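You operate a simulated robot arm through the tools that you are given. There is no shell and no other tool. Be economical: measure what you need, move in short steps, check, and stop when the job is done.

Carry out the task below with a simulated two-armed robot. There is one attempt and no reset: what you move stays moved.

Task
Take the green can that expires first from the top of the fill bench and leave it on the service bench before the left dispenser. Put the red box from the top of the fill bench on top of the brown parcel on the top of the fill bench. Put the yellow reader on the top of the fill bench away on the build bench top. Take the 5 black coil from the top of the fill bench and leave it on the build bench top. Put the white foam block on the build bench top. Fetch the white test card and stand it on the grey-framed pad. Take the lid off the tin marked "ODD" on the service bench before the right dispenser and lay it down there. Take the silver can from the top of the test bench and put it on the divider shelf of bay b. Fetch the blue packet with the earliest date from the top of the test bench and stand it on the top of the white block. Put the white box labelled "79" from the top of the test bench on the middle shelf of bay a and the white box that says "36" on the box side of the packing bench. Take the black motor marked "LOT 39" from the top of the test bench and leave it on the bed of the bag sealer. Any order will do. Set down upright: green can, yellow reader, white test card, silver can, blue packet, white box.

It is judged by the outcome, as a careful person would: the job done as asked, and still so three seconds after it is handed in. It fails if anything else is knocked over, pushed out of place, dropped, spilled or broken. Lids that push on must go on centred and level and be pressed home; caps that screw on are set level and turned clockwise until they are tight.

Robot
Two 7-joint arms with two-finger parallel grippers on one trunk, on a base that drives. Base frame: it is fixed to the floor where the robot stands at the start and does not move with it; the origin is under the middle of the robot, x ahead of it, y to its left, z up. Lengths are in mm, angles in rad, forces in N, time in s.
The left shoulder is at the start at [-87, 119, 838], the right one opposite. With the tool pointing down near the work surface each hand reaches from about 140 to 580 mm from the robot's upright axis, wherever it stands, measured 20 degrees to its own side. Places, roughly: bed of the bag sealer (29x19 cm) [-940, 5740, 840]; black coil [500, 750, 1000]; black motor [-3250, 6750, 1000]; blue packet [-3250, 7250, 1000]; box side of the packing bench [-1400, 6400, 800]; build bench top [800, 3000, 800]; divider shelf of bay B [-7800, 8400, 1200]; green can [750, -250, 1000]; grey tin, red tin, teal tin [-4000, 250, 750]; grey-framed pad (9x6x2 cm) [-5500, -1500, 600]; middle shelf of bay A [-7000, 8400, 800]; parcel [750, -250, 1000]; red box [750, -250, 1000]; service bench before the left dispenser (12x22 cm) [-2600, 360, 720]; silver can [-3000, 7250, 1000]; top of the white block (38x24 cm) [-5760, 6660, 560]; white box [-3250, 6750, 1000]; white foam block (9x13x3 cm) [700, 900, 900]; white test card [-3750, 250, 750]; yellow reader [500, 500, 750]. Payload 3.43 kg a hand.
The tool frame of a hand sits at the grasp point between the pads (the TCP): z along the fingers, y along the line on which they close. The tips reach 30 mm beyond it. The gripper opens to 94 mm. The fingers are 28 mm wide and 10 mm thick; the gripper's body (50 by 96 mm) begins 55 mm behind the TCP.
Orientation is told as [roll, pitch, yaw] about the base's x, y, z axes, in that order, counted from this pose: with the fingers straight down and closing along the base's y, the tool's x points along the base's -x, its y along +y and its z along -z.

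Tools
- The arms move only by the tool servo_tool. It takes "left_increments", "right_increments" or both (then of equal length, played together; a hand with none holds still); each is text: rows parted by semicolons, each of 7 numbers parted by spaces: the shift along the tool's x, y, z in m, then the turn, a rotation vector about the tool's x, y, z in rad, then the gripper command, from -1 (fully open) to 1 (shut), values between in proportion. In form: x y z wx wy wz jaw; .... A call has 1 to 8 rows; each row shifts and turns the commanded pose from where the row before left it, along the tool's axes as they then stand. Rows are played at 5 a second. More than 50 mm and 0.15 rad between two rows, or a gripper value outside its range, and nothing of the call is played. Where a pose cannot be reached the arm comes as near as it can. A force on the tool above 40 N (or 10 N above the force at the start of the call, whichever is more), or a blocked arm, ends the call early, and 0.2 s more pass. Each finger travels about 153 mm/s and halts on what it meets, pressing with about 30 N; the grip force reading is that of the motor and also rises with nothing between the fingers. The clock runs only during rows and for 0.2 s after the last one: add rows that do not move to give the fingers time. It gives the time, the measured TCP pose, the force on the tool (base axes), the opening and the grip force at its end, in the units of the frame above (readings bear some noise), with the torque about the TCP (base axes, N m) and any sound that the robot's microphone picked up.
- Cameras (640 x 400 px; columns grow to the right, rows downward): "scene" is now at [13, 13.3, 1547]; the picture's right is [0.26, -0.97, 0.00], its down [-0.78, -0.21, -0.59] and it looks along [0.57, 0.15, -0.81] (base axes); focal length 276 px, centre (320, 200). "left" rides on the left gripper at [76, -14, -102] in its tool frame; the picture's right is [0.18, 0.98, 0.00], its down [-0.75, 0.14, -0.64] and it looks along [-0.63, 0.12, 0.77] (tool axes); focal length 243 px, centre (320, 200). "right" rides on the right gripper at [76, 14, -103] in its tool frame; the picture's right is [-0.18, 0.98, 0.00], its down [-0.75, -0.14, -0.64] and it looks along [-0.63, -0.12, 0.77] (tool axes); focal length 243 px, centre (320, 200). There is no depth. A picture from a camera that has moved, and an enlarged one, comes with that camera's place and axes in the base frame and with its lens. The place of the scene camera against the robot may be out by one fixed shift of up to 25 mm in any direction.
- grab_frame(camera): a new picture of that camera. The clock stands still meanwhile.
- lift_body(by): slides the trunk up (or, below 0, down) by that many mm; the arms and the scene camera ride with it, the base frame stays. It gives what a move gives, with no picture.
- drive_base(legs): drives the robot by 1 to 6 legs, each [ahead, left, turn to the left] in mm, mm and rad, along the robot's own axes; the way and the turn of a leg run together, so that a leg with both is an arc; at most 1500 mm and 3.142 rad a leg. The arms and the cameras ride along, it lands a little off, and it stops where it bumps. It gives what a move gives.
- turn_head(pan, tilt): turns the head with the scene camera to pan (to the left, within 2.496 rad either way) and tilt (down, from -0.506 to 1.204), counted from straight ahead of the robot. It gives what a move gives.
- close_up(camera, box): a new picture of the part [left, top, right, bottom] of that camera's present view, enlarged. The clock stands still meanwhile.
- sign_off(): hands the job in; it is judged then, once.

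Work in short steps. Places have to be worked out from the pictures, the camera data and where the tool is seen: move nearer, look again, correct. Check each grasp and each placing, and mend what went wrong. You have 556 turns and 352 pictures in all, those below and enlarged ones among them. Open the grippers and draw the arms clear of the work before you hand the job in, unless the task says otherwise; then end with one line.

The tools are called after ">>>" as a command line: name --argument value ..., lists and objects as JSON in quotes. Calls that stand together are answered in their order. servo_tool: Moves the arms, as the interface text tells. Its arguments: {"type":"object","properties":{"left_increments":{"type":"string"},"right_increments":{"type":"string"}},"required":[]} The other tools are called the same way: lift_body (by) slides the trunk up or down; drive_base (legs) drives the base; turn_head (pan, tilt) turns the head that bears the scene camera; grab_frame (camera) takes a picture; close_up (camera, box) takes an enlarged picture of a part of a camera's view; sign_off () hands the job in.

At the start:

```text
time: 0.0
left_eef_pos: [339.1, 132.6, 1174.5]
left_tcp_rot: [0.0, -0.001, 0.001]
left_ft_force: [0.8, 0.7, 0.5]
left_moment: [0.01, 0.03, -0.04]
left_width: 93.9
left_gripper_force: 0.1
right_eef_pos: [342.2, -121.0, 1214.5]
right_tcp_rot: [0.0, -0.003, 0.001]
right_ft_force: [0.5, -0.2, -0.2]
right_moment: [-0.04, 0.01, 0.0]
right_width: 94.3
right_gripper_force: 0.1
trunk travel left (down, up): [-263.0, 72.0]
robot x, y, heading: [1.1, -0.0, 0.004]
head pan, tilt: [0.264, 0.937]
```

scene: 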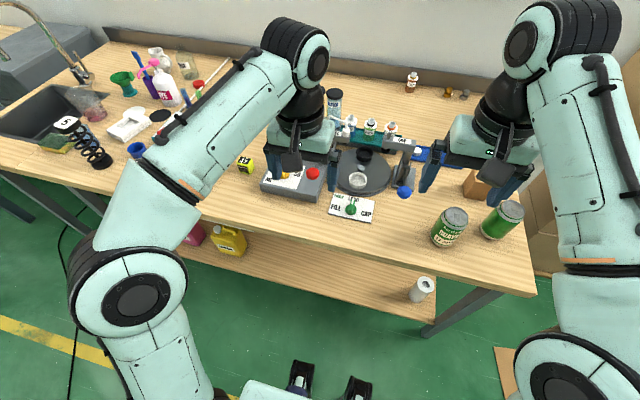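
right: 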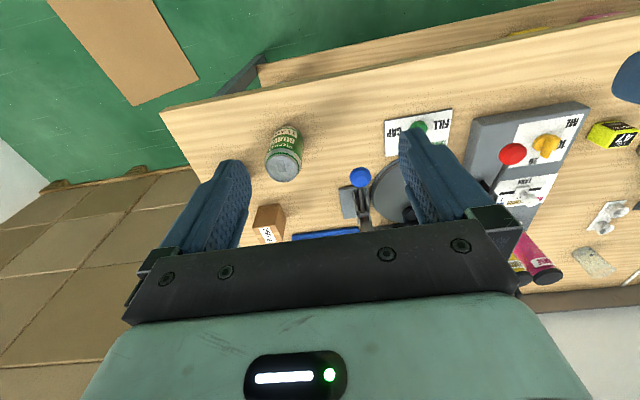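
left: 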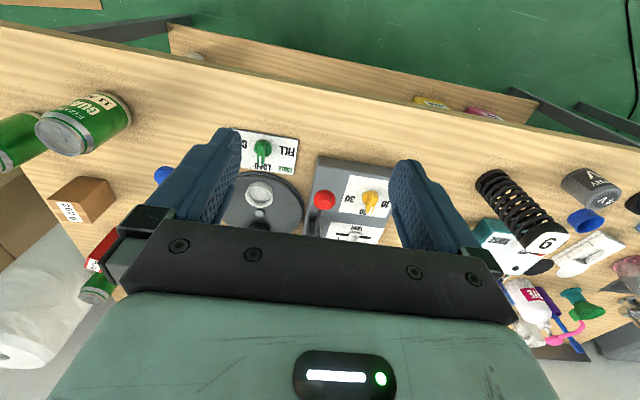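

I start by surveying the fill bench: enlarging the right side with the cans and the left side with the coils.

>>> close_up --camera "scene" --box '[400, 120, 560, 220]'

>>> close_up --camera "left" --box '[0, 60, 160, 310]'

>>> close_up --camera "left" --box '[440, 130, 640, 370]'

>>> close_up --camera "scene" --box '[0, 20, 260, 200]'

```text
4.00 times, centred on (480, 170) of scene
camera zoom: at [13.0, 13.3, 1547.0], right [0.26, -0.97, 0.0], down [-0.78, -0.21, -0.59], along [0.57, 0.15, -0.81], focal length 1103 px, centre (-320, 320)
```

zoom: 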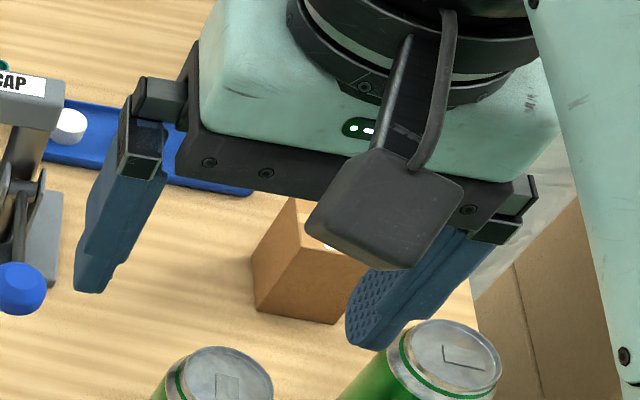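

```text
1.60 times, centred on (80, 185) of left
camera zoom: at [262.0, 117.8, 1276.4], right [-0.18, 0.98, 0.0], down [0.75, 0.14, 0.64], along [0.63, 0.12, -0.77], focal length 388 px, centre (704, 224)
```

zoom: 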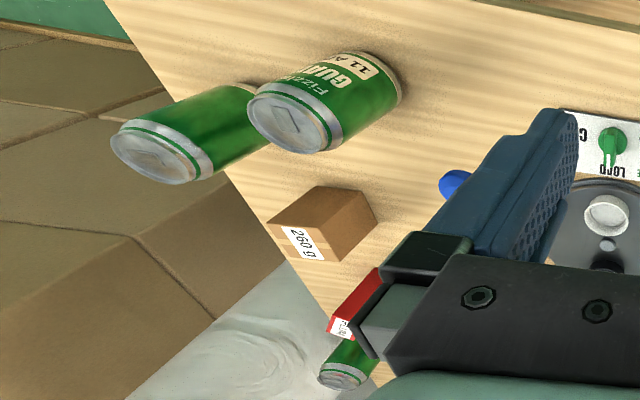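

```text
1.67 times, centred on (540, 250) of left
camera zoom: at [262.0, 117.8, 1276.4], right [-0.18, 0.98, 0.0], down [0.75, 0.14, 0.64], along [0.63, 0.12, -0.77], focal length 404 px, centre (-47, 117)
```

zoom: 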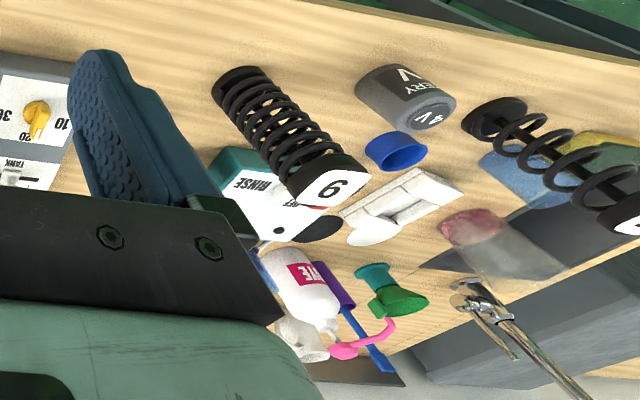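

```text
2.22 times, centred on (130, 110) of scene
camera zoom: at [13.0, 13.3, 1547.0], right [0.26, -0.97, 0.0], down [-0.78, -0.21, -0.59], along [0.57, 0.15, -0.81], focal length 613 px, centre (742, 400)
```

zoom: 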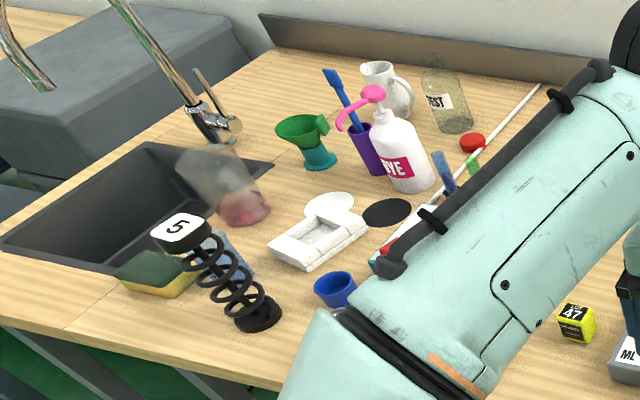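

The bench top is near z≈780–800. Now I read the can labels and other details with enlarged pictures.

>>> close_up --camera "scene" --box '[424, 190, 534, 260]'

>>> close_up --camera "left" --box '[0, 70, 150, 190]'

>>> close_up --camera "right" --box '[160, 80, 480, 280]'

```text
5.71 times, centred on (479, 225) of scene
camera zoom: at [13.0, 13.3, 1547.0], right [0.26, -0.97, 0.0], down [-0.78, -0.21, -0.59], along [0.57, 0.15, -0.81], focal length 1575 px, centre (-589, 57)
```

zoom: 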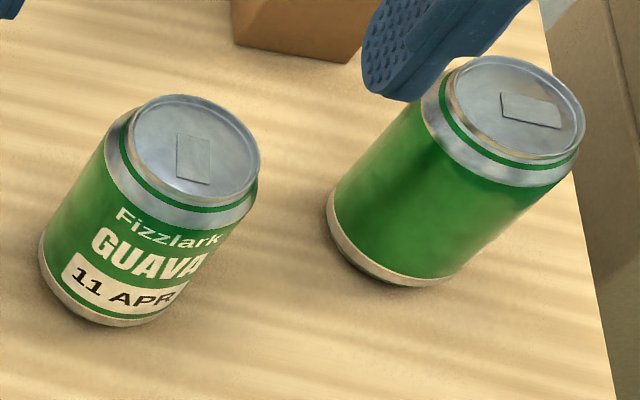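

```text
3.33 times, centred on (75, 130) of left
camera zoom: at [262.0, 117.8, 1276.4], right [-0.18, 0.98, 0.0], down [0.75, 0.14, 0.64], along [0.63, 0.12, -0.77], focal length 809 px, centre (1137, 433)
```

zoom: 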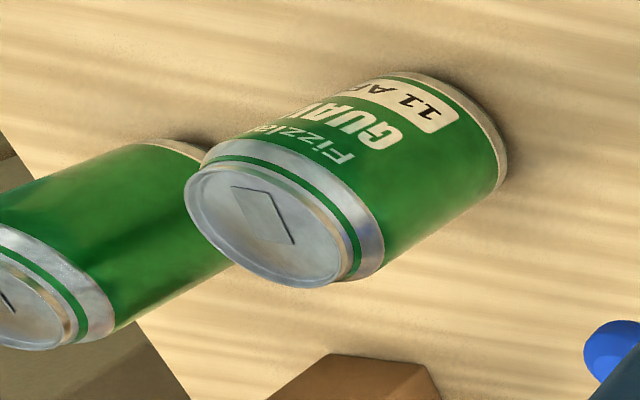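

```text
2.00 times, centred on (320, 180) of right
camera zoom: at [265.6, -107.0, 1319.2], right [0.18, 0.98, 0.0], down [0.75, -0.14, 0.64], along [0.63, -0.12, -0.77], focal length 485 px, centre (320, 240)
```

zoom: 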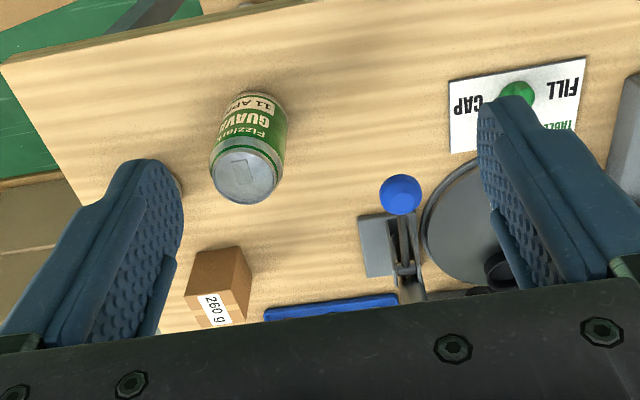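

I move the right hand aside to the right and raise it a little, so that the scene camera sees the cans, parcel and red box.

>>> servo_tool --right_increments "0.02 -0.05 -0.01 0 0 0 -1;0.02 -0.05 -0.01 0 0 0 -1;0.02 -0.05 -0.01 0 0 0 -1;0.02 -0.05 -0.01 0 0 0 -1;0.02 -0.05 -0.01 0 0 0 -1;0.02 -0.05 0 0 0 0 -1;0 -0.05 0 0 0 0 -1;0 -0.05 0 0 0 0 -1"

>>> turn_head --pan -0.45 --tilt 0.75

>>> grab_frame --camera "scene"

>>> grab_frame --camera "right"

```text
refused: row 1 steps farther than a row can; nothing moved
```

```text
time: 1.1
left_eef_pos: [339.3, 132.3, 1173.9]
left_tcp_rot: [-0.001, 0.001, 0.001]
left_ft_force: [0.0, 0.0, -0.5]
left_moment: [-0.01, 0.03, -0.03]
left_width: 93.9
left_gripper_force: 0.1
right_eef_pos: [342.2, -120.3, 1216.4]
right_tcp_rot: [-0.001, -0.001, 0.0]
right_ft_force: [-0.6, -0.2, 0.6]
right_moment: [0.02, -0.01, 0.0]
right_width: 93.9
right_gripper_force: 0.0
trunk travel left (down, up): [-263.0, 72.0]
robot x, y, heading: [-1.5, 3.4, 0.002]
head pan, tilt: [-0.45, 0.75]
```

```text
341 pictures are left
camera scene: at [16.8, -41.8, 1561.7], right [-0.43, -0.9, 0.0], down [-0.61, 0.3, -0.73], along [0.66, -0.32, -0.68], focal length 276 px, centre (320, 200)
```

scene: 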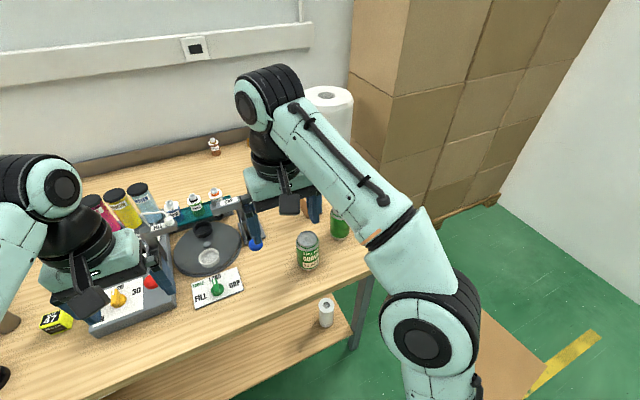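

```text
340 pictures are left
camera right: at [265.6, -107.0, 1319.2], right [0.18, 0.98, 0.0], down [0.75, -0.14, 0.64], along [0.63, -0.12, -0.77], focal length 243 px, centre (320, 200)
```

right: 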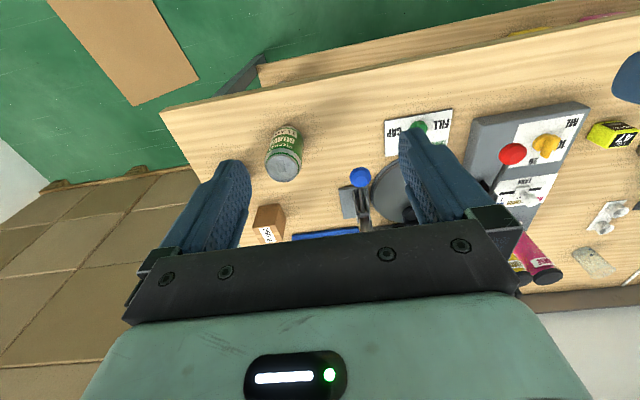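

The step limit is on the total shift; I replay with smaller rows, drawing both hands back and outward.

>>> servo_tool --right_increments "0.018 -0.045 0 0 0 0 -1;0.018 -0.045 0 0 0 0 -1;0.018 -0.045 0 0 0 0 -1;0.018 -0.045 0 0 0 0 -1;0.018 -0.045 0 0 0 0 -1;0.018 -0.045 0 0 0 0 -1" --left_increments "0.018 0.045 0 0 0 0 -1;0.018 0.045 0 0 0 0 -1;0.018 0.045 0 0 0 0 -1;0.018 0.045 0 0 0 0 -1;0.018 0.045 0 0 0 0 -1;0.018 0.045 0 0 0 0 -1"

>>> turn_head --pan -0.3 --tilt 0.75

>>> grab_frame --camera "scene"

>>> grab_frame --camera "right"

```text
time: 2.5
left_eef_pos: [228.9, 402.3, 1175.3]
left_tcp_rot: [-0.001, -0.002, 0.001]
left_ft_force: [-0.2, -0.5, -0.3]
left_moment: [-0.01, -0.03, -0.01]
left_width: 94.1
left_gripper_force: 0.1
right_eef_pos: [233.4, -391.1, 1216.4]
right_tcp_rot: [0.0, -0.001, -0.001]
right_ft_force: [0.1, 0.1, -0.1]
right_moment: [-0.01, 0.03, 0.01]
right_width: 94.0
right_gripper_force: 0.0
trunk travel left (down, up): [-263.0, 72.0]
robot x, y, heading: [-2.9, -0.3, 0.002]
head pan, tilt: [-0.45, 0.75]
```

```text
time: 3.2
left_eef_pos: [230.9, 403.1, 1175.3]
left_tcp_rot: [0.0, 0.0, 0.001]
left_ft_force: [0.5, 0.0, -0.4]
left_moment: [-0.01, -0.03, -0.02]
left_width: 94.0
left_gripper_force: 0.1
right_eef_pos: [234.4, -390.5, 1216.2]
right_tcp_rot: [0.0, -0.001, 0.001]
right_ft_force: [-0.7, 0.4, 0.1]
right_moment: [0.02, -0.01, 0.02]
right_width: 93.9
right_gripper_force: 0.1
trunk travel left (down, up): [-263.0, 72.0]
robot x, y, heading: [-1.8, -1.1, 0.001]
head pan, tilt: [-0.3, 0.75]
```

```text
339 pictures are left
camera scene: at [21.3, -30.4, 1561.7], right [-0.3, -0.96, 0.0], down [-0.65, 0.2, -0.73], along [0.7, -0.22, -0.68], focal length 276 px, centre (320, 200)
```

scene: 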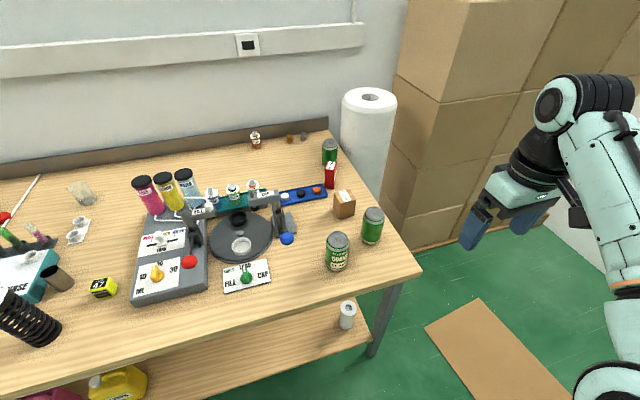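

```text
338 pictures are left
camera right: at [157.7, -376.9, 1319.5], right [0.18, 0.98, 0.0], down [0.75, -0.14, 0.64], along [0.63, -0.12, -0.77], focal length 243 px, centre (320, 200)
```

right: 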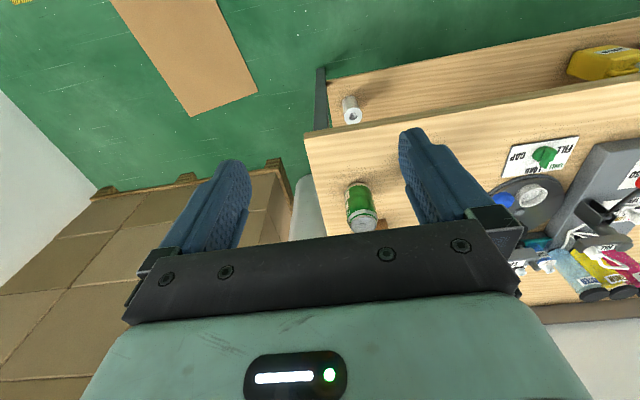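

Clear view now. I enlarge the right part to read labels of the cans.

>>> close_up --camera "scene" --box '[290, 120, 418, 280]'

>>> close_up --camera "right" --box '[320, 170, 400, 240]'

```text
2.50 times, centred on (354, 200) of scene
camera zoom: at [21.3, -30.4, 1561.7], right [-0.3, -0.96, 0.0], down [-0.65, 0.2, -0.73], along [0.7, -0.22, -0.68], focal length 689 px, centre (235, 200)
```

zoom: 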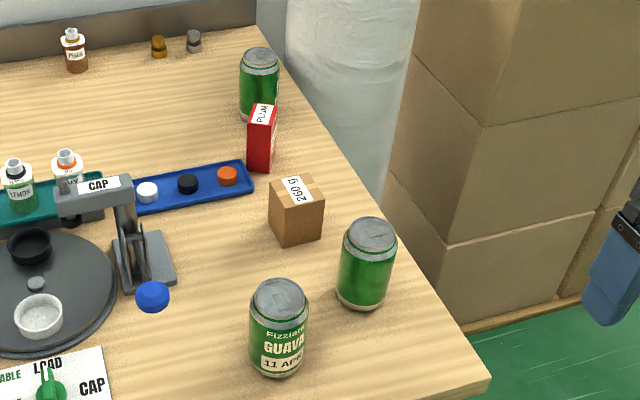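

```text
5.71 times, centred on (360, 205) of right
camera zoom: at [157.7, -376.9, 1319.5], right [0.18, 0.98, 0.0], down [0.75, -0.14, 0.64], along [0.63, -0.12, -0.77], focal length 1386 px, centre (91, 171)
```

zoom: 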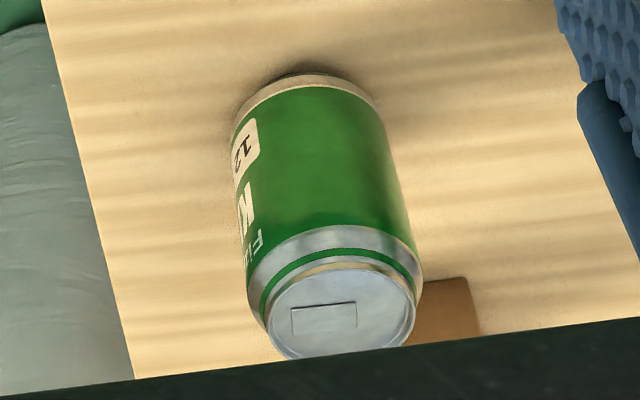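

The third can stands behind the red box; labels of two cans face away. I drive to the right so the cameras can see their far sides.

>>> drive_base --legs '[[0, -420, 0]]'

>>> turn_head --pan 0.15 --tilt 0.7

>>> grab_frame --camera "scene"

>>> grab_frame --camera "right"

```text
time: 7.4
left_eef_pos: [229.4, -20.4, 1175.5]
left_tcp_rot: [0.0, 0.0, 0.005]
left_ft_force: [0.0, 0.3, 0.4]
left_moment: [-0.03, 0.0, 0.03]
left_width: 94.3
left_gripper_force: 0.0
right_eef_pos: [237.1, -814.5, 1215.9]
right_tcp_rot: [-0.001, -0.003, 0.005]
right_ft_force: [0.0, -0.4, 0.0]
right_moment: [0.03, 0.01, 0.01]
right_width: 94.2
right_gripper_force: 0.1
trunk travel left (down, up): [-263.0, 72.0]
robot x, y, heading: [3.0, -428.2, 0.0]
head pan, tilt: [-0.3, 0.75]
```

```text
time: 8.3
left_eef_pos: [229.5, -19.2, 1175.4]
left_tcp_rot: [0.0, -0.002, 0.004]
left_ft_force: [0.3, -0.7, -0.5]
left_moment: [0.04, 0.04, -0.02]
left_width: 93.7
left_gripper_force: 0.0
right_eef_pos: [236.8, -812.7, 1216.6]
right_tcp_rot: [-0.002, -0.002, 0.004]
right_ft_force: [0.4, 0.6, -0.2]
right_moment: [0.0, 0.0, 0.0]
right_width: 94.1
right_gripper_force: 0.0
trunk travel left (down, up): [-263.0, 72.0]
robot x, y, heading: [3.5, -420.9, 0.004]
head pan, tilt: [0.15, 0.7]
```

```text
335 pictures are left
camera scene: at [26.9, -416.1, 1565.9], right [0.15, -0.99, 0.0], down [-0.64, -0.1, -0.76], along [0.76, 0.12, -0.64], focal length 276 px, centre (320, 200)
```

scene: 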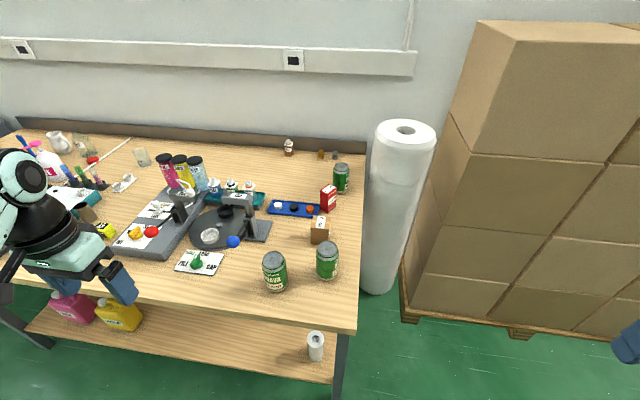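

```text
334 pictures are left
camera right: at [159.9, -799.5, 1319.5], right [0.18, 0.98, 0.0], down [0.75, -0.14, 0.64], along [0.63, -0.12, -0.77], focal length 243 px, centre (320, 200)
```

right: 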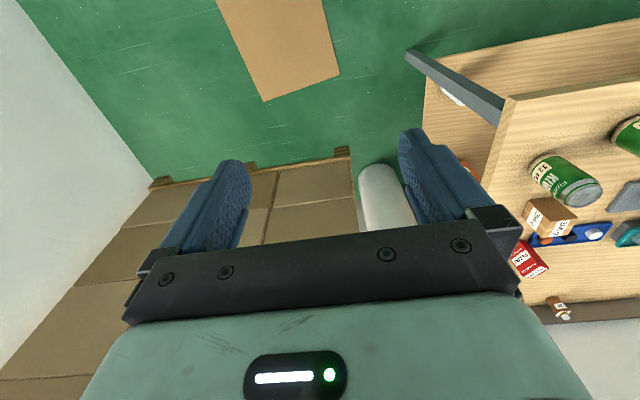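

The right hand camera now shows the second can's label; I enlarge it, and the third can from the head.

>>> close_up --camera "right" --box '[500, 130, 640, 290]'

>>> close_up --camera "scene" --box '[250, 150, 370, 300]'

```text
2.50 times, centred on (570, 210) of right
camera zoom: at [159.9, -799.5, 1319.5], right [0.18, 0.98, 0.0], down [0.75, -0.14, 0.64], along [0.63, -0.12, -0.77], focal length 606 px, centre (-305, 175)
```

zoom: 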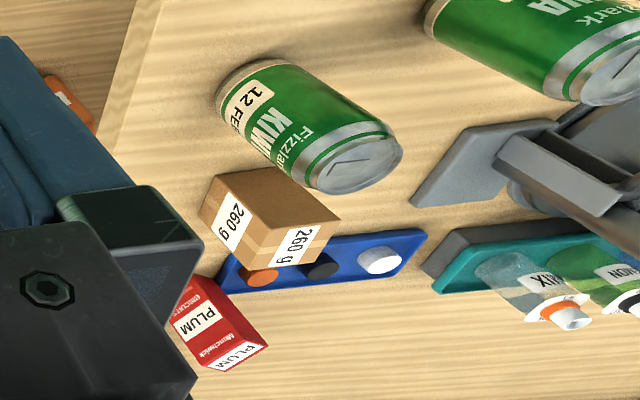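

```text
2.67 times, centred on (310, 225) of scene
camera zoom: at [26.9, -416.1, 1565.9], right [0.15, -0.99, 0.0], down [-0.64, -0.1, -0.76], along [0.76, 0.12, -0.64], focal length 735 px, centre (347, 133)
```

zoom: 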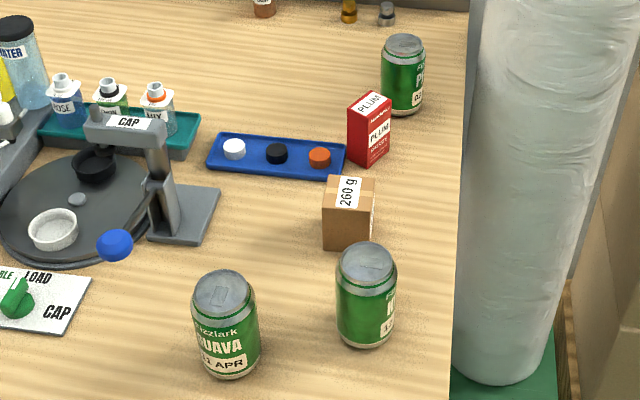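

Can 2 says "12 FEB…". I zoom on the third can and verify the second one's complete date.

>>> close_up --camera "scene" --box '[322, 155, 362, 200]'

>>> close_up --camera "right" --box '[525, 140, 605, 210]'

```text
8.89 times, centred on (342, 178) of scene
camera zoom: at [26.9, -416.1, 1565.9], right [0.15, -0.99, 0.0], down [-0.64, -0.1, -0.76], along [0.76, 0.12, -0.64], focal length 2451 px, centre (124, 400)
```

zoom: 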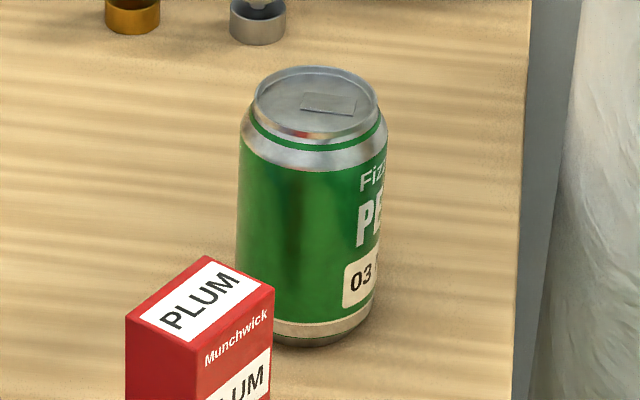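

```text
5.71 times, centred on (565, 175) of right
camera zoom: at [159.9, -799.5, 1319.5], right [0.18, 0.98, 0.0], down [0.75, -0.14, 0.64], along [0.63, -0.12, -0.77], focal length 1386 px, centre (-1080, 343)
```

zoom: 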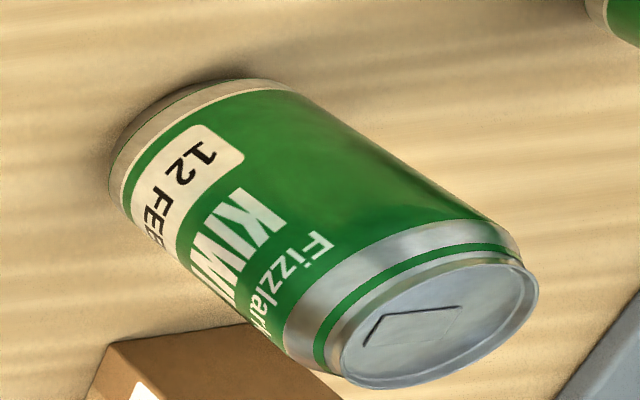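

I need the month on can 3 ("03 …"). I yaw and pitch the right hand so its camera looks at that can.

>>> servo_tool --right_increments "0 0 0 0 0 -0.15 -1;0 0 0 0 0 -0.15 -1;0 0 0 0 0 -0.15 -1;0 0 0 0 0 -0.15 -1;0 0 0 0 -0.15 0 -1;0 0 0 0 -0.15 0 -1;0 0 0 0 -0.15 0 -1;0 0 0 0 -0.15 0 -1"

>>> grab_frame --camera "right"

```text
time: 10.1
left_eef_pos: [228.2, -20.4, 1173.9]
left_tcp_rot: [0.0, 0.0, 0.003]
left_ft_force: [-0.3, -0.5, -0.4]
left_moment: [-0.01, 0.0, 0.04]
left_width: 94.3
left_gripper_force: 0.0
right_eef_pos: [236.3, -813.1, 1215.6]
right_tcp_rot: [-0.001, -0.602, 0.603]
right_ft_force: [0.8, 0.1, -0.2]
right_moment: [-0.01, 0.01, -0.01]
right_width: 94.0
right_gripper_force: 0.1
trunk travel left (down, up): [-263.0, 72.0]
robot x, y, heading: [-1.9, -424.7, 0.004]
head pan, tilt: [0.15, 0.7]
```

```text
329 pictures are left
camera right: at [128.2, -870.3, 1258.1], right [-0.43, 0.9, 0.1], down [0.29, 0.03, 0.96], along [0.85, 0.44, -0.27], focal length 243 px, centre (320, 200)
```

right: 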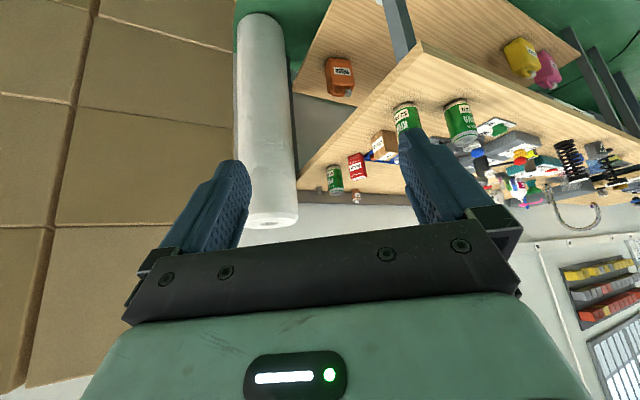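

Can 3 is visible; I enlarge it.

>>> close_up --camera "right" --box '[318, 155, 358, 200]'

>>> close_up --camera "right" --box '[335, 85, 495, 200]'

```text
8.89 times, centred on (338, 178) of right
camera zoom: at [128.2, -870.3, 1258.1], right [-0.43, 0.9, 0.1], down [0.29, 0.03, 0.96], along [0.85, 0.44, -0.27], focal length 2157 px, centre (160, 400)
```

zoom: 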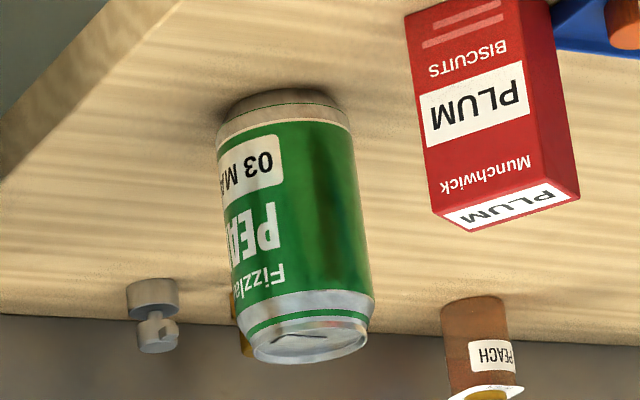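

```text
3.48 times, centred on (415, 142) of right
camera zoom: at [128.2, -870.3, 1258.1], right [-0.43, 0.9, 0.1], down [0.29, 0.03, 0.96], along [0.85, 0.44, -0.27], focal length 844 px, centre (-10, 400)
```

zoom: 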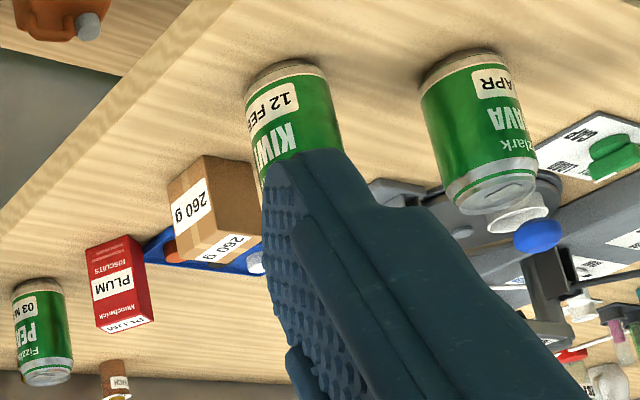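

Dates: 11 APR, 12 FEB, 03 MA_ → the KIWI can (12 FEB) expires first. Triangulation puts the bench top near z≈845. I look down to see how much room the base has to the bench.

>>> turn_head --pan 0.0 --tilt 1.2

>>> grab_frame --camera "scene"

```text
time: 11.1
left_eef_pos: [229.7, -19.4, 1175.6]
left_tcp_rot: [0.0, 0.0, 0.003]
left_ft_force: [-0.3, 0.0, -0.2]
left_moment: [-0.02, 0.01, 0.03]
left_width: 94.0
left_gripper_force: 0.2
right_eef_pos: [236.8, -813.6, 1216.3]
right_tcp_rot: [-0.001, -0.6, 0.604]
right_ft_force: [0.0, -0.5, 0.2]
right_moment: [-0.01, 0.0, 0.01]
right_width: 93.8
right_gripper_force: 0.0
trunk travel left (down, up): [-263.0, 72.0]
robot x, y, heading: [-2.2, -425.3, 0.001]
head pan, tilt: [0.0, 1.201]
```

```text
326 pictures are left
camera scene: at [-1.1, -428.8, 1530.0], right [0.0, -1.0, 0.0], down [-0.93, 0.0, -0.36], along [0.36, 0.0, -0.93], focal length 276 px, centre (320, 200)
```

scene: 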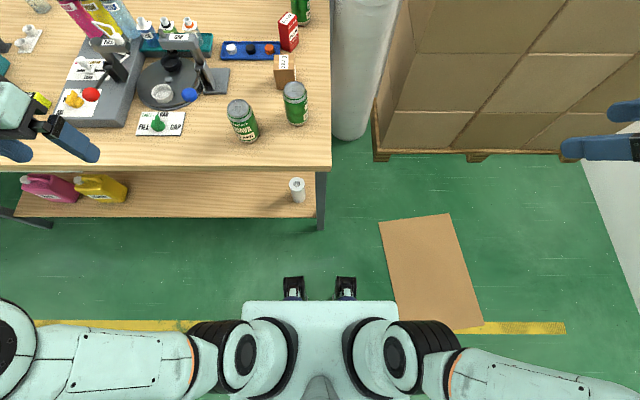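

The base front is only at about x≈90 and the bench front at x≈360, so I can go ahead ~220 mm. First I restore the right hand to straight down.

>>> servo_tool --right_increments "0 0 0 0 0.15 0 -1;0 0 0 0 0.15 0 -1;0 0 0 0 0.15 0 -1;0 0 0 0 0.15 0 -1;0 0 0 0 0 0.15 -1;0 0 0 0 0 0.15 -1;0 0 0 0 0 0.15 -1;0 0 0 0 0 0.15 -1"

>>> drive_base --legs '[[220, 0, 0]]'

>>> turn_head --pan 0.1 --tilt 0.9

>>> grab_frame --camera "scene"

>>> grab_frame --camera "right"

```text
time: 12.9
left_eef_pos: [230.1, -18.9, 1175.0]
left_tcp_rot: [-0.001, 0.001, 0.002]
left_ft_force: [0.2, 0.4, 0.7]
left_moment: [0.01, -0.05, 0.01]
left_width: 94.1
left_gripper_force: 0.0
right_eef_pos: [237.6, -814.4, 1217.4]
right_tcp_rot: [-0.001, 0.0, 0.002]
right_ft_force: [0.0, -0.2, -0.1]
right_moment: [-0.01, -0.02, 0.01]
right_width: 94.1
right_gripper_force: 0.0
trunk travel left (down, up): [-263.0, 72.0]
robot x, y, heading: [-2.3, -423.3, 0.005]
head pan, tilt: [0.0, 1.201]
```

```text
time: 14.3
left_eef_pos: [360.8, -20.3, 1173.2]
left_tcp_rot: [0.001, 0.005, 0.001]
left_ft_force: [-0.1, 0.3, 1.2]
left_moment: [-0.01, -0.04, 0.01]
left_width: 93.8
left_gripper_force: 0.0
right_eef_pos: [367.5, -810.9, 1215.0]
right_tcp_rot: [0.002, 0.005, 0.008]
right_ft_force: [-0.8, 0.3, 0.3]
right_moment: [0.01, -0.08, 0.0]
right_width: 94.0
right_gripper_force: 0.1
trunk travel left (down, up): [-263.0, 72.0]
robot x, y, heading: [132.4, -421.6, 0.004]
head pan, tilt: [0.0, 1.201]
stopped in leg 1: the robot was blocked; the commanded pose is now the measured one
```

```text
time: 15.1
left_eef_pos: [361.1, -19.3, 1172.6]
left_tcp_rot: [-0.001, 0.006, 0.0]
left_ft_force: [-1.3, 0.9, -0.1]
left_moment: [0.01, 0.0, -0.01]
left_width: 94.0
left_gripper_force: 0.1
right_eef_pos: [369.1, -811.9, 1213.5]
right_tcp_rot: [0.001, 0.007, 0.005]
right_ft_force: [0.0, 0.3, 0.2]
right_moment: [-0.02, 0.03, 0.02]
right_width: 93.8
right_gripper_force: 0.0
trunk travel left (down, up): [-263.0, 72.0]
robot x, y, heading: [131.1, -424.8, 0.004]
head pan, tilt: [0.099, 0.901]
```

```text
325 pictures are left
camera scene: at [148.6, -420.8, 1549.7], right [0.1, -0.99, 0.0], down [-0.78, -0.08, -0.62], along [0.62, 0.06, -0.78], focal length 276 px, centre (320, 200)
```

scene: 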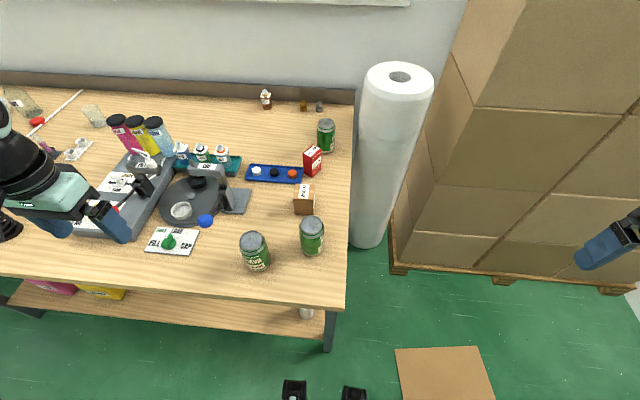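

```text
324 pictures are left
camera right: at [292.7, -798.6, 1317.8], right [0.18, 0.98, 0.0], down [0.76, -0.14, 0.64], along [0.63, -0.11, -0.77], focal length 243 px, centre (320, 200)
```

right: 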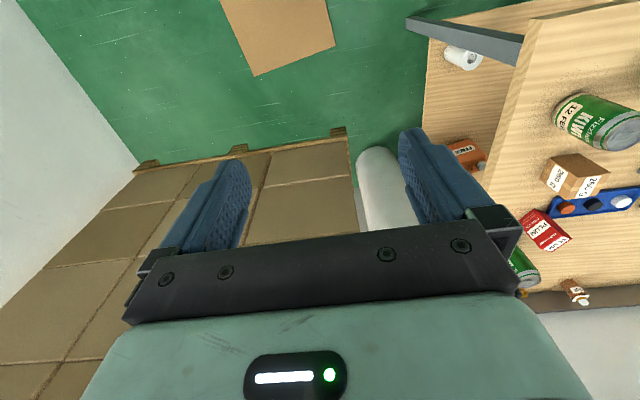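

The base stopped at x≈131 against the bench; fine. I enlarge the red box and parcel for their pose.

>>> close_up --camera "scene" --box '[270, 130, 350, 220]'

>>> close_up --camera "right" --box '[510, 80, 640, 290]'

```text
4.44 times, centred on (310, 175) of scene
camera zoom: at [148.6, -420.8, 1549.7], right [0.1, -0.99, 0.0], down [-0.78, -0.08, -0.62], along [0.62, 0.06, -0.78], focal length 1225 px, centre (364, 311)
```

zoom: 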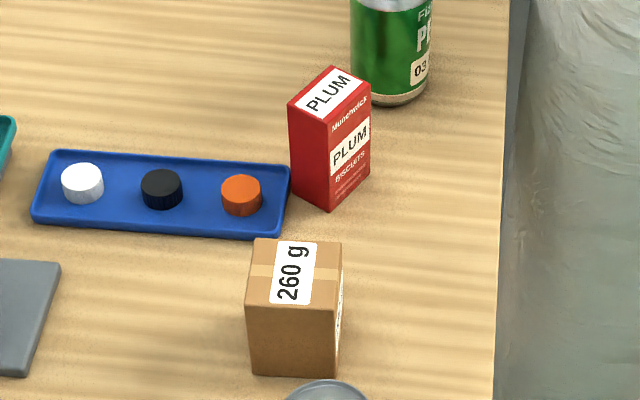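

```text
1.90 times, centred on (575, 185) of right
camera zoom: at [292.7, -798.6, 1317.8], right [0.18, 0.98, 0.0], down [0.76, -0.14, 0.64], along [0.63, -0.11, -0.77], focal length 462 px, centre (-166, 229)
```

zoom: 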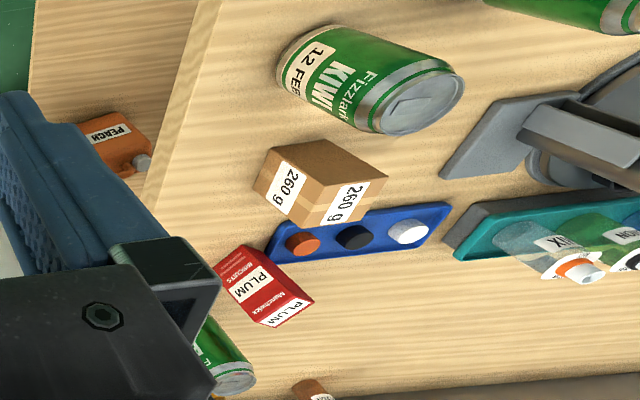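

Estimated: red box centre (836,-323), top z≈935, footprint ~53×37 turned ~-28°; parcel centre (673,-319), top z≈923; bench z≈842. I raise the trunk for reach, and turn the left hand (yaw −0.5, tilted 0.5 forward).

>>> lift_body --by 70

>>> servo_tool --left_increments "0 0 0 0 0 0.125 -1;0 0 0 0 0 0.125 -1;0 0 0 0 0 0.125 -1;0 0 0 0 0 0.125 -1;0 0 0 0 -0.125 0 -1;0 0 0 0 -0.125 0 -1;0 0 0 0 -0.125 0 -1;0 0 0 0 -0.125 0 -1"

```text
time: 16.1
left_eef_pos: [359.8, -20.3, 1243.6]
left_tcp_rot: [0.0, 0.002, -0.001]
left_ft_force: [-0.8, -0.5, 0.2]
left_moment: [0.02, -0.01, -0.01]
left_width: 94.0
left_gripper_force: 0.0
right_eef_pos: [368.0, -814.0, 1284.0]
right_tcp_rot: [0.003, 0.005, 0.007]
right_ft_force: [-1.1, -0.6, 0.8]
right_moment: [0.02, 0.0, -0.03]
right_width: 93.8
right_gripper_force: 0.0
trunk travel left (down, up): [-333.0, 2.0]
robot x, y, heading: [133.9, -422.0, 0.005]
head pan, tilt: [0.099, 0.901]
```

```text
time: 17.9
left_eef_pos: [361.9, -21.0, 1244.7]
left_tcp_rot: [-0.002, -0.497, -0.497]
left_ft_force: [-0.2, 0.2, 0.7]
left_moment: [0.01, 0.05, -0.03]
left_width: 94.2
left_gripper_force: 0.1
right_eef_pos: [366.8, -812.0, 1284.1]
right_tcp_rot: [0.0, 0.007, 0.007]
right_ft_force: [-0.2, -0.3, 0.0]
right_moment: [-0.01, -0.04, 0.0]
right_width: 94.2
right_gripper_force: 0.1
trunk travel left (down, up): [-333.0, 2.0]
robot x, y, heading: [130.3, -423.0, 0.003]
head pan, tilt: [0.099, 0.901]
```

Orientation is right. I carry the left hand towards a point above the red box.

>>> servo_tool --left_increments "-0.0311 -0.0031 0.0316 0 0 0 -1;-0.0311 -0.0031 0.0316 0 0 0 -1;-0.0311 -0.0031 0.0316 0 0 0 -1;-0.0311 -0.0031 0.0316 0 0 0 -1;-0.0311 -0.0031 0.0316 0 0 0 -1;-0.0311 -0.0031 0.0316 0 0 0 -1;-0.0311 -0.0031 0.0316 0 0 0 -1;-0.0311 -0.0031 0.0316 0 0 0 -1"

>>> servo_tool --left_increments "-0.0311 -0.0031 0.0316 0 0 0 -1;-0.0311 -0.0031 0.0316 0 0 0 -1;-0.0311 -0.0031 0.0316 0 0 0 -1;-0.0311 -0.0031 0.0316 0 0 0 -1;0 0 0 0 0 0 -1"

>>> grab_frame --camera "left"

>>> grab_frame --camera "scene"

```text
time: 19.8
left_eef_pos: [647.9, -205.6, 1137.5]
left_tcp_rot: [-0.003, -0.495, -0.498]
left_ft_force: [0.8, -0.6, 0.5]
left_moment: [-0.02, 0.03, 0.01]
left_width: 94.1
left_gripper_force: 0.0
right_eef_pos: [370.0, -813.2, 1284.1]
right_tcp_rot: [0.001, 0.006, 0.007]
right_ft_force: [-0.6, 0.6, 0.4]
right_moment: [-0.01, 0.02, 0.03]
right_width: 94.1
right_gripper_force: 0.1
trunk travel left (down, up): [-333.0, 2.0]
robot x, y, heading: [129.1, -422.7, -0.002]
head pan, tilt: [0.099, 0.901]
```

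```text
time: 20.9
left_eef_pos: [780.6, -295.1, 1083.8]
left_tcp_rot: [-0.005, -0.495, -0.499]
left_ft_force: [-0.4, -0.5, -0.3]
left_moment: [-0.01, -0.02, -0.01]
left_width: 94.1
left_gripper_force: 0.0
left hand out of reach, approached as far as the arm can: row 4
right_eef_pos: [367.2, -811.9, 1284.0]
right_tcp_rot: [0.0, 0.004, 0.006]
right_ft_force: [-0.3, 0.3, 0.0]
right_moment: [0.03, 0.01, 0.01]
right_width: 94.2
right_gripper_force: 0.1
trunk travel left (down, up): [-333.0, 2.0]
robot x, y, heading: [130.8, -423.9, 0.004]
head pan, tilt: [0.099, 0.901]
```

```text
321 pictures are left
camera left: at [672.1, -253.5, 1137.5], right [0.33, 0.94, -0.09], down [0.38, -0.04, 0.92], along [0.86, -0.34, -0.37], focal length 243 px, centre (320, 200)
```

left: 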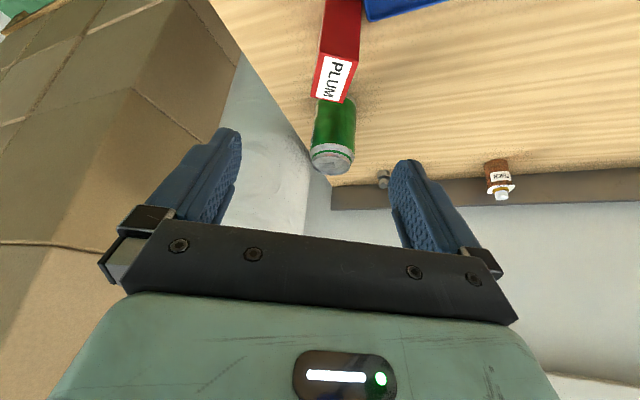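

```text
320 pictures are left
camera scene: at [145.6, -419.9, 1624.2], right [0.1, -0.99, 0.0], down [-0.78, -0.08, -0.62], along [0.62, 0.06, -0.78], focal length 276 px, centre (320, 200)
```

scene: 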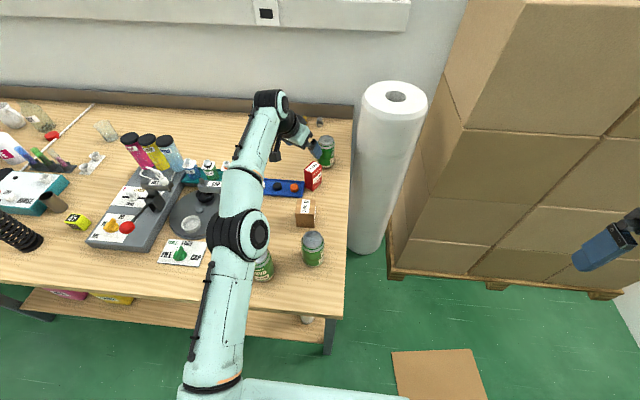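

The left camera confirms the box at ≈(839,-320). The arm is near its limit up high; I lower straight down by 80 mm and read the pose.

>>> servo_tool --left_increments "0.0192 0 0.0351 0 0 0 -1;0.0192 0 0.0351 0 0 0 -1;0 0 0 0 0 0 -1"

>>> grab_frame --camera "left"

```text
time: 21.8
left_eef_pos: [783.8, -297.7, 1004.1]
left_tcp_rot: [-0.003, -0.496, -0.499]
left_ft_force: [0.1, 0.0, 0.6]
left_moment: [-0.01, -0.02, 0.04]
left_width: 93.8
left_gripper_force: 0.1
right_eef_pos: [369.2, -812.7, 1283.9]
right_tcp_rot: [0.001, 0.006, 0.007]
right_ft_force: [0.5, -0.5, -0.4]
right_moment: [-0.01, 0.02, 0.0]
right_width: 93.9
right_gripper_force: 0.2
trunk travel left (down, up): [-333.0, 2.0]
robot x, y, heading: [132.8, -426.1, 0.002]
head pan, tilt: [0.099, 0.901]
```

```text
319 pictures are left
camera left: at [674.4, -254.4, 1057.0], right [0.33, 0.94, -0.09], down [0.38, -0.05, 0.92], along [0.86, -0.34, -0.37], focal length 243 px, centre (320, 200)
```

left: 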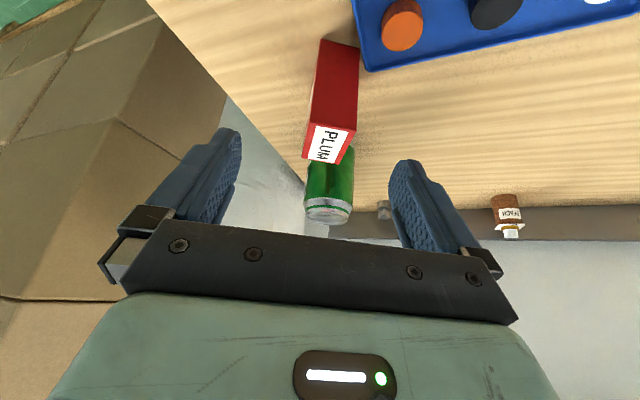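

Box top centre refines to ≈(836,-318). I advance along the fingers onto the box.

>>> servo_tool --left_increments "-0.0005 0.0022 0.0379 0 0 0 -1;-0.0005 0.0022 0.0379 0 0 0 -1;-0.0005 0.0022 0.0379 0 0 0 -1;0 0 0 0 0 0 -1"

>>> grab_frame --camera "left"

>>> close_up --camera "scene" --box '[210, 80, 370, 290]'

```text
time: 22.8
left_eef_pos: [815.9, -314.7, 910.6]
left_tcp_rot: [-0.004, -0.494, -0.496]
left_ft_force: [0.7, 0.1, 0.3]
left_moment: [-0.02, -0.01, 0.01]
left_width: 94.3
left_gripper_force: 0.2
left hand out of reach, approached as far as the arm can: row 3
right_eef_pos: [367.5, -811.7, 1284.4]
right_tcp_rot: [0.001, 0.005, 0.006]
right_ft_force: [0.0, -0.2, 0.4]
right_moment: [0.0, 0.05, -0.01]
right_width: 93.9
right_gripper_force: 0.1
trunk travel left (down, up): [-333.0, 2.0]
robot x, y, heading: [129.4, -419.0, 0.007]
head pan, tilt: [0.099, 0.901]
```

```text
318 pictures are left
camera left: at [706.5, -271.6, 964.4], right [0.33, 0.94, -0.09], down [0.38, -0.05, 0.92], along [0.86, -0.34, -0.37], focal length 243 px, centre (320, 200)
```

left: 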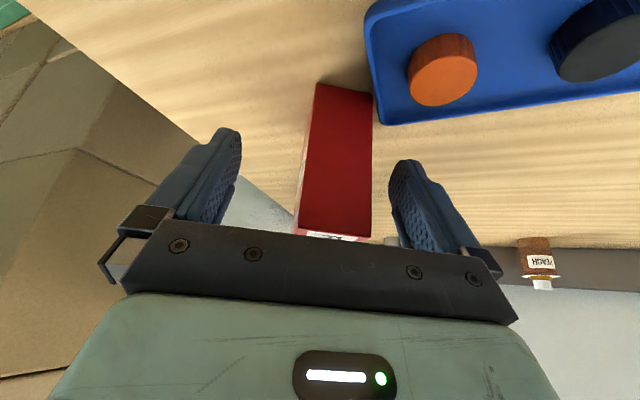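

```text
1.90 times, centred on (290, 185) of scene
camera zoom: at [147.2, -420.8, 1624.3], right [0.1, -0.99, 0.0], down [-0.78, -0.08, -0.62], along [0.62, 0.06, -0.78], focal length 525 px, centre (377, 229)
```

zoom: 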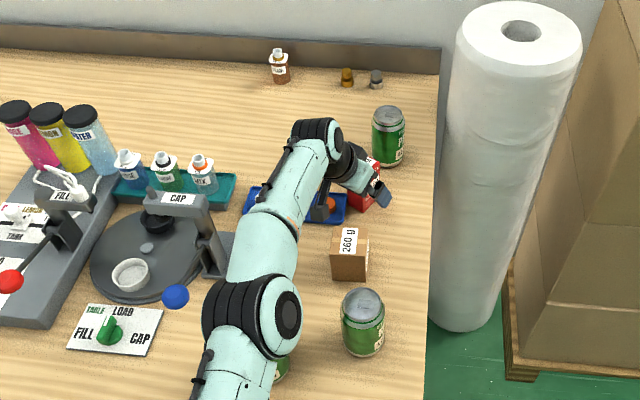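

The fingers straddle the box about 19 mm short of its centre, sufficient. I close the gripper.

>>> servo_tool --left_increments "0 0 0 0 0 0 0;0 0 0 0 0 0 1;0 0 0 0 0 0 1;0 0 0 0 0 0 1;0 0 0 0 0 0 1"

>>> grab_frame --camera "left"

```text
time: 23.9
left_eef_pos: [815.3, -314.6, 910.7]
left_tcp_rot: [-0.003, -0.496, -0.497]
left_ft_force: [-0.5, 0.0, 0.3]
left_moment: [-0.02, 0.01, 0.01]
left_width: 41.7
left_gripper_force: 30.1
right_eef_pos: [367.2, -811.3, 1284.4]
right_tcp_rot: [0.001, 0.004, 0.008]
right_ft_force: [-0.2, -0.9, -0.6]
right_moment: [-0.02, -0.02, 0.01]
right_width: 94.1
right_gripper_force: 0.0
trunk travel left (down, up): [-333.0, 2.0]
robot x, y, heading: [129.2, -419.8, 0.005]
head pan, tilt: [0.099, 0.901]
```

```text
316 pictures are left
camera left: at [706.2, -271.6, 964.6], right [0.33, 0.94, -0.09], down [0.38, -0.04, 0.92], along [0.86, -0.34, -0.37], focal length 243 px, centre (320, 200)
```

left: 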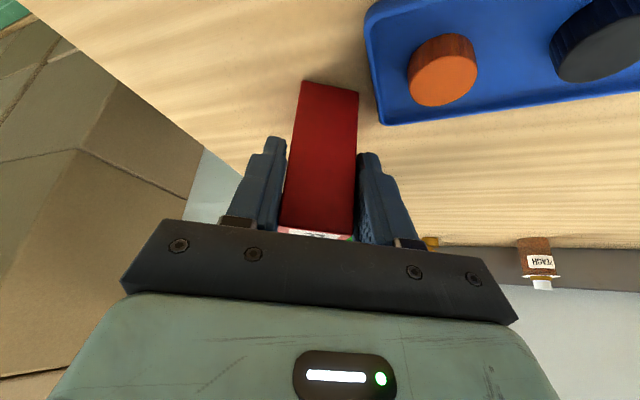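

Grip holds at 41.7 mm. I lift the box, going slightly back.

>>> servo_tool --left_increments "-0.0099 -0.0048 -0.0364 0 0 0 1;-0.0099 -0.0048 -0.0364 0 0 0 1;-0.0099 -0.0048 -0.0364 0 0 0 1;0 0 0 0 0 0 1"

>>> grab_frame --camera "left"

>>> close_up --camera "scene" --box '[210, 80, 370, 290]'

```text
time: 24.9
left_eef_pos: [785.2, -314.7, 1022.1]
left_tcp_rot: [-0.003, -0.492, -0.498]
left_ft_force: [0.7, 0.1, -1.0]
left_moment: [0.0, 0.01, -0.04]
left_width: 41.6
left_gripper_force: 30.3
right_eef_pos: [369.6, -812.7, 1284.3]
right_tcp_rot: [0.001, 0.005, 0.009]
right_ft_force: [0.8, 0.0, 0.6]
right_moment: [0.01, 0.01, -0.03]
right_width: 93.8
right_gripper_force: 0.1
trunk travel left (down, up): [-333.0, 2.0]
robot x, y, heading: [131.5, -423.9, 0.006]
head pan, tilt: [0.099, 0.901]
```

```text
315 pictures are left
camera left: at [676.4, -271.7, 1074.6], right [0.33, 0.94, -0.09], down [0.38, -0.05, 0.92], along [0.86, -0.34, -0.38], focal length 243 px, centre (320, 200)
```

left: 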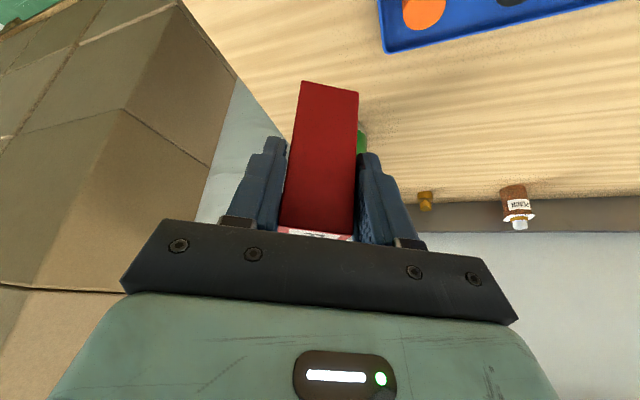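

```text
1.90 times, centred on (290, 185) of scene
camera zoom: at [147.4, -420.6, 1624.2], right [0.1, -0.99, 0.0], down [-0.78, -0.08, -0.62], along [0.62, 0.06, -0.78], focal length 525 px, centre (377, 229)
```

zoom: 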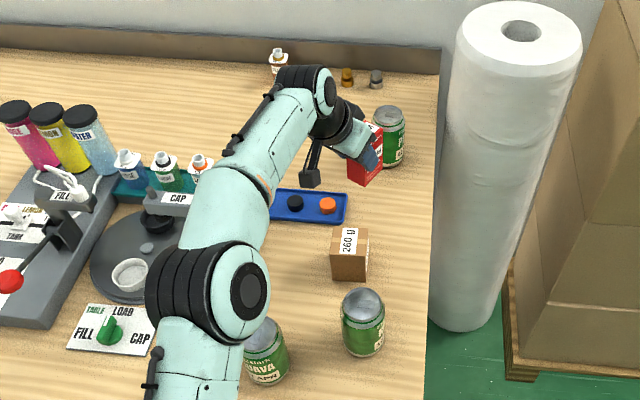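

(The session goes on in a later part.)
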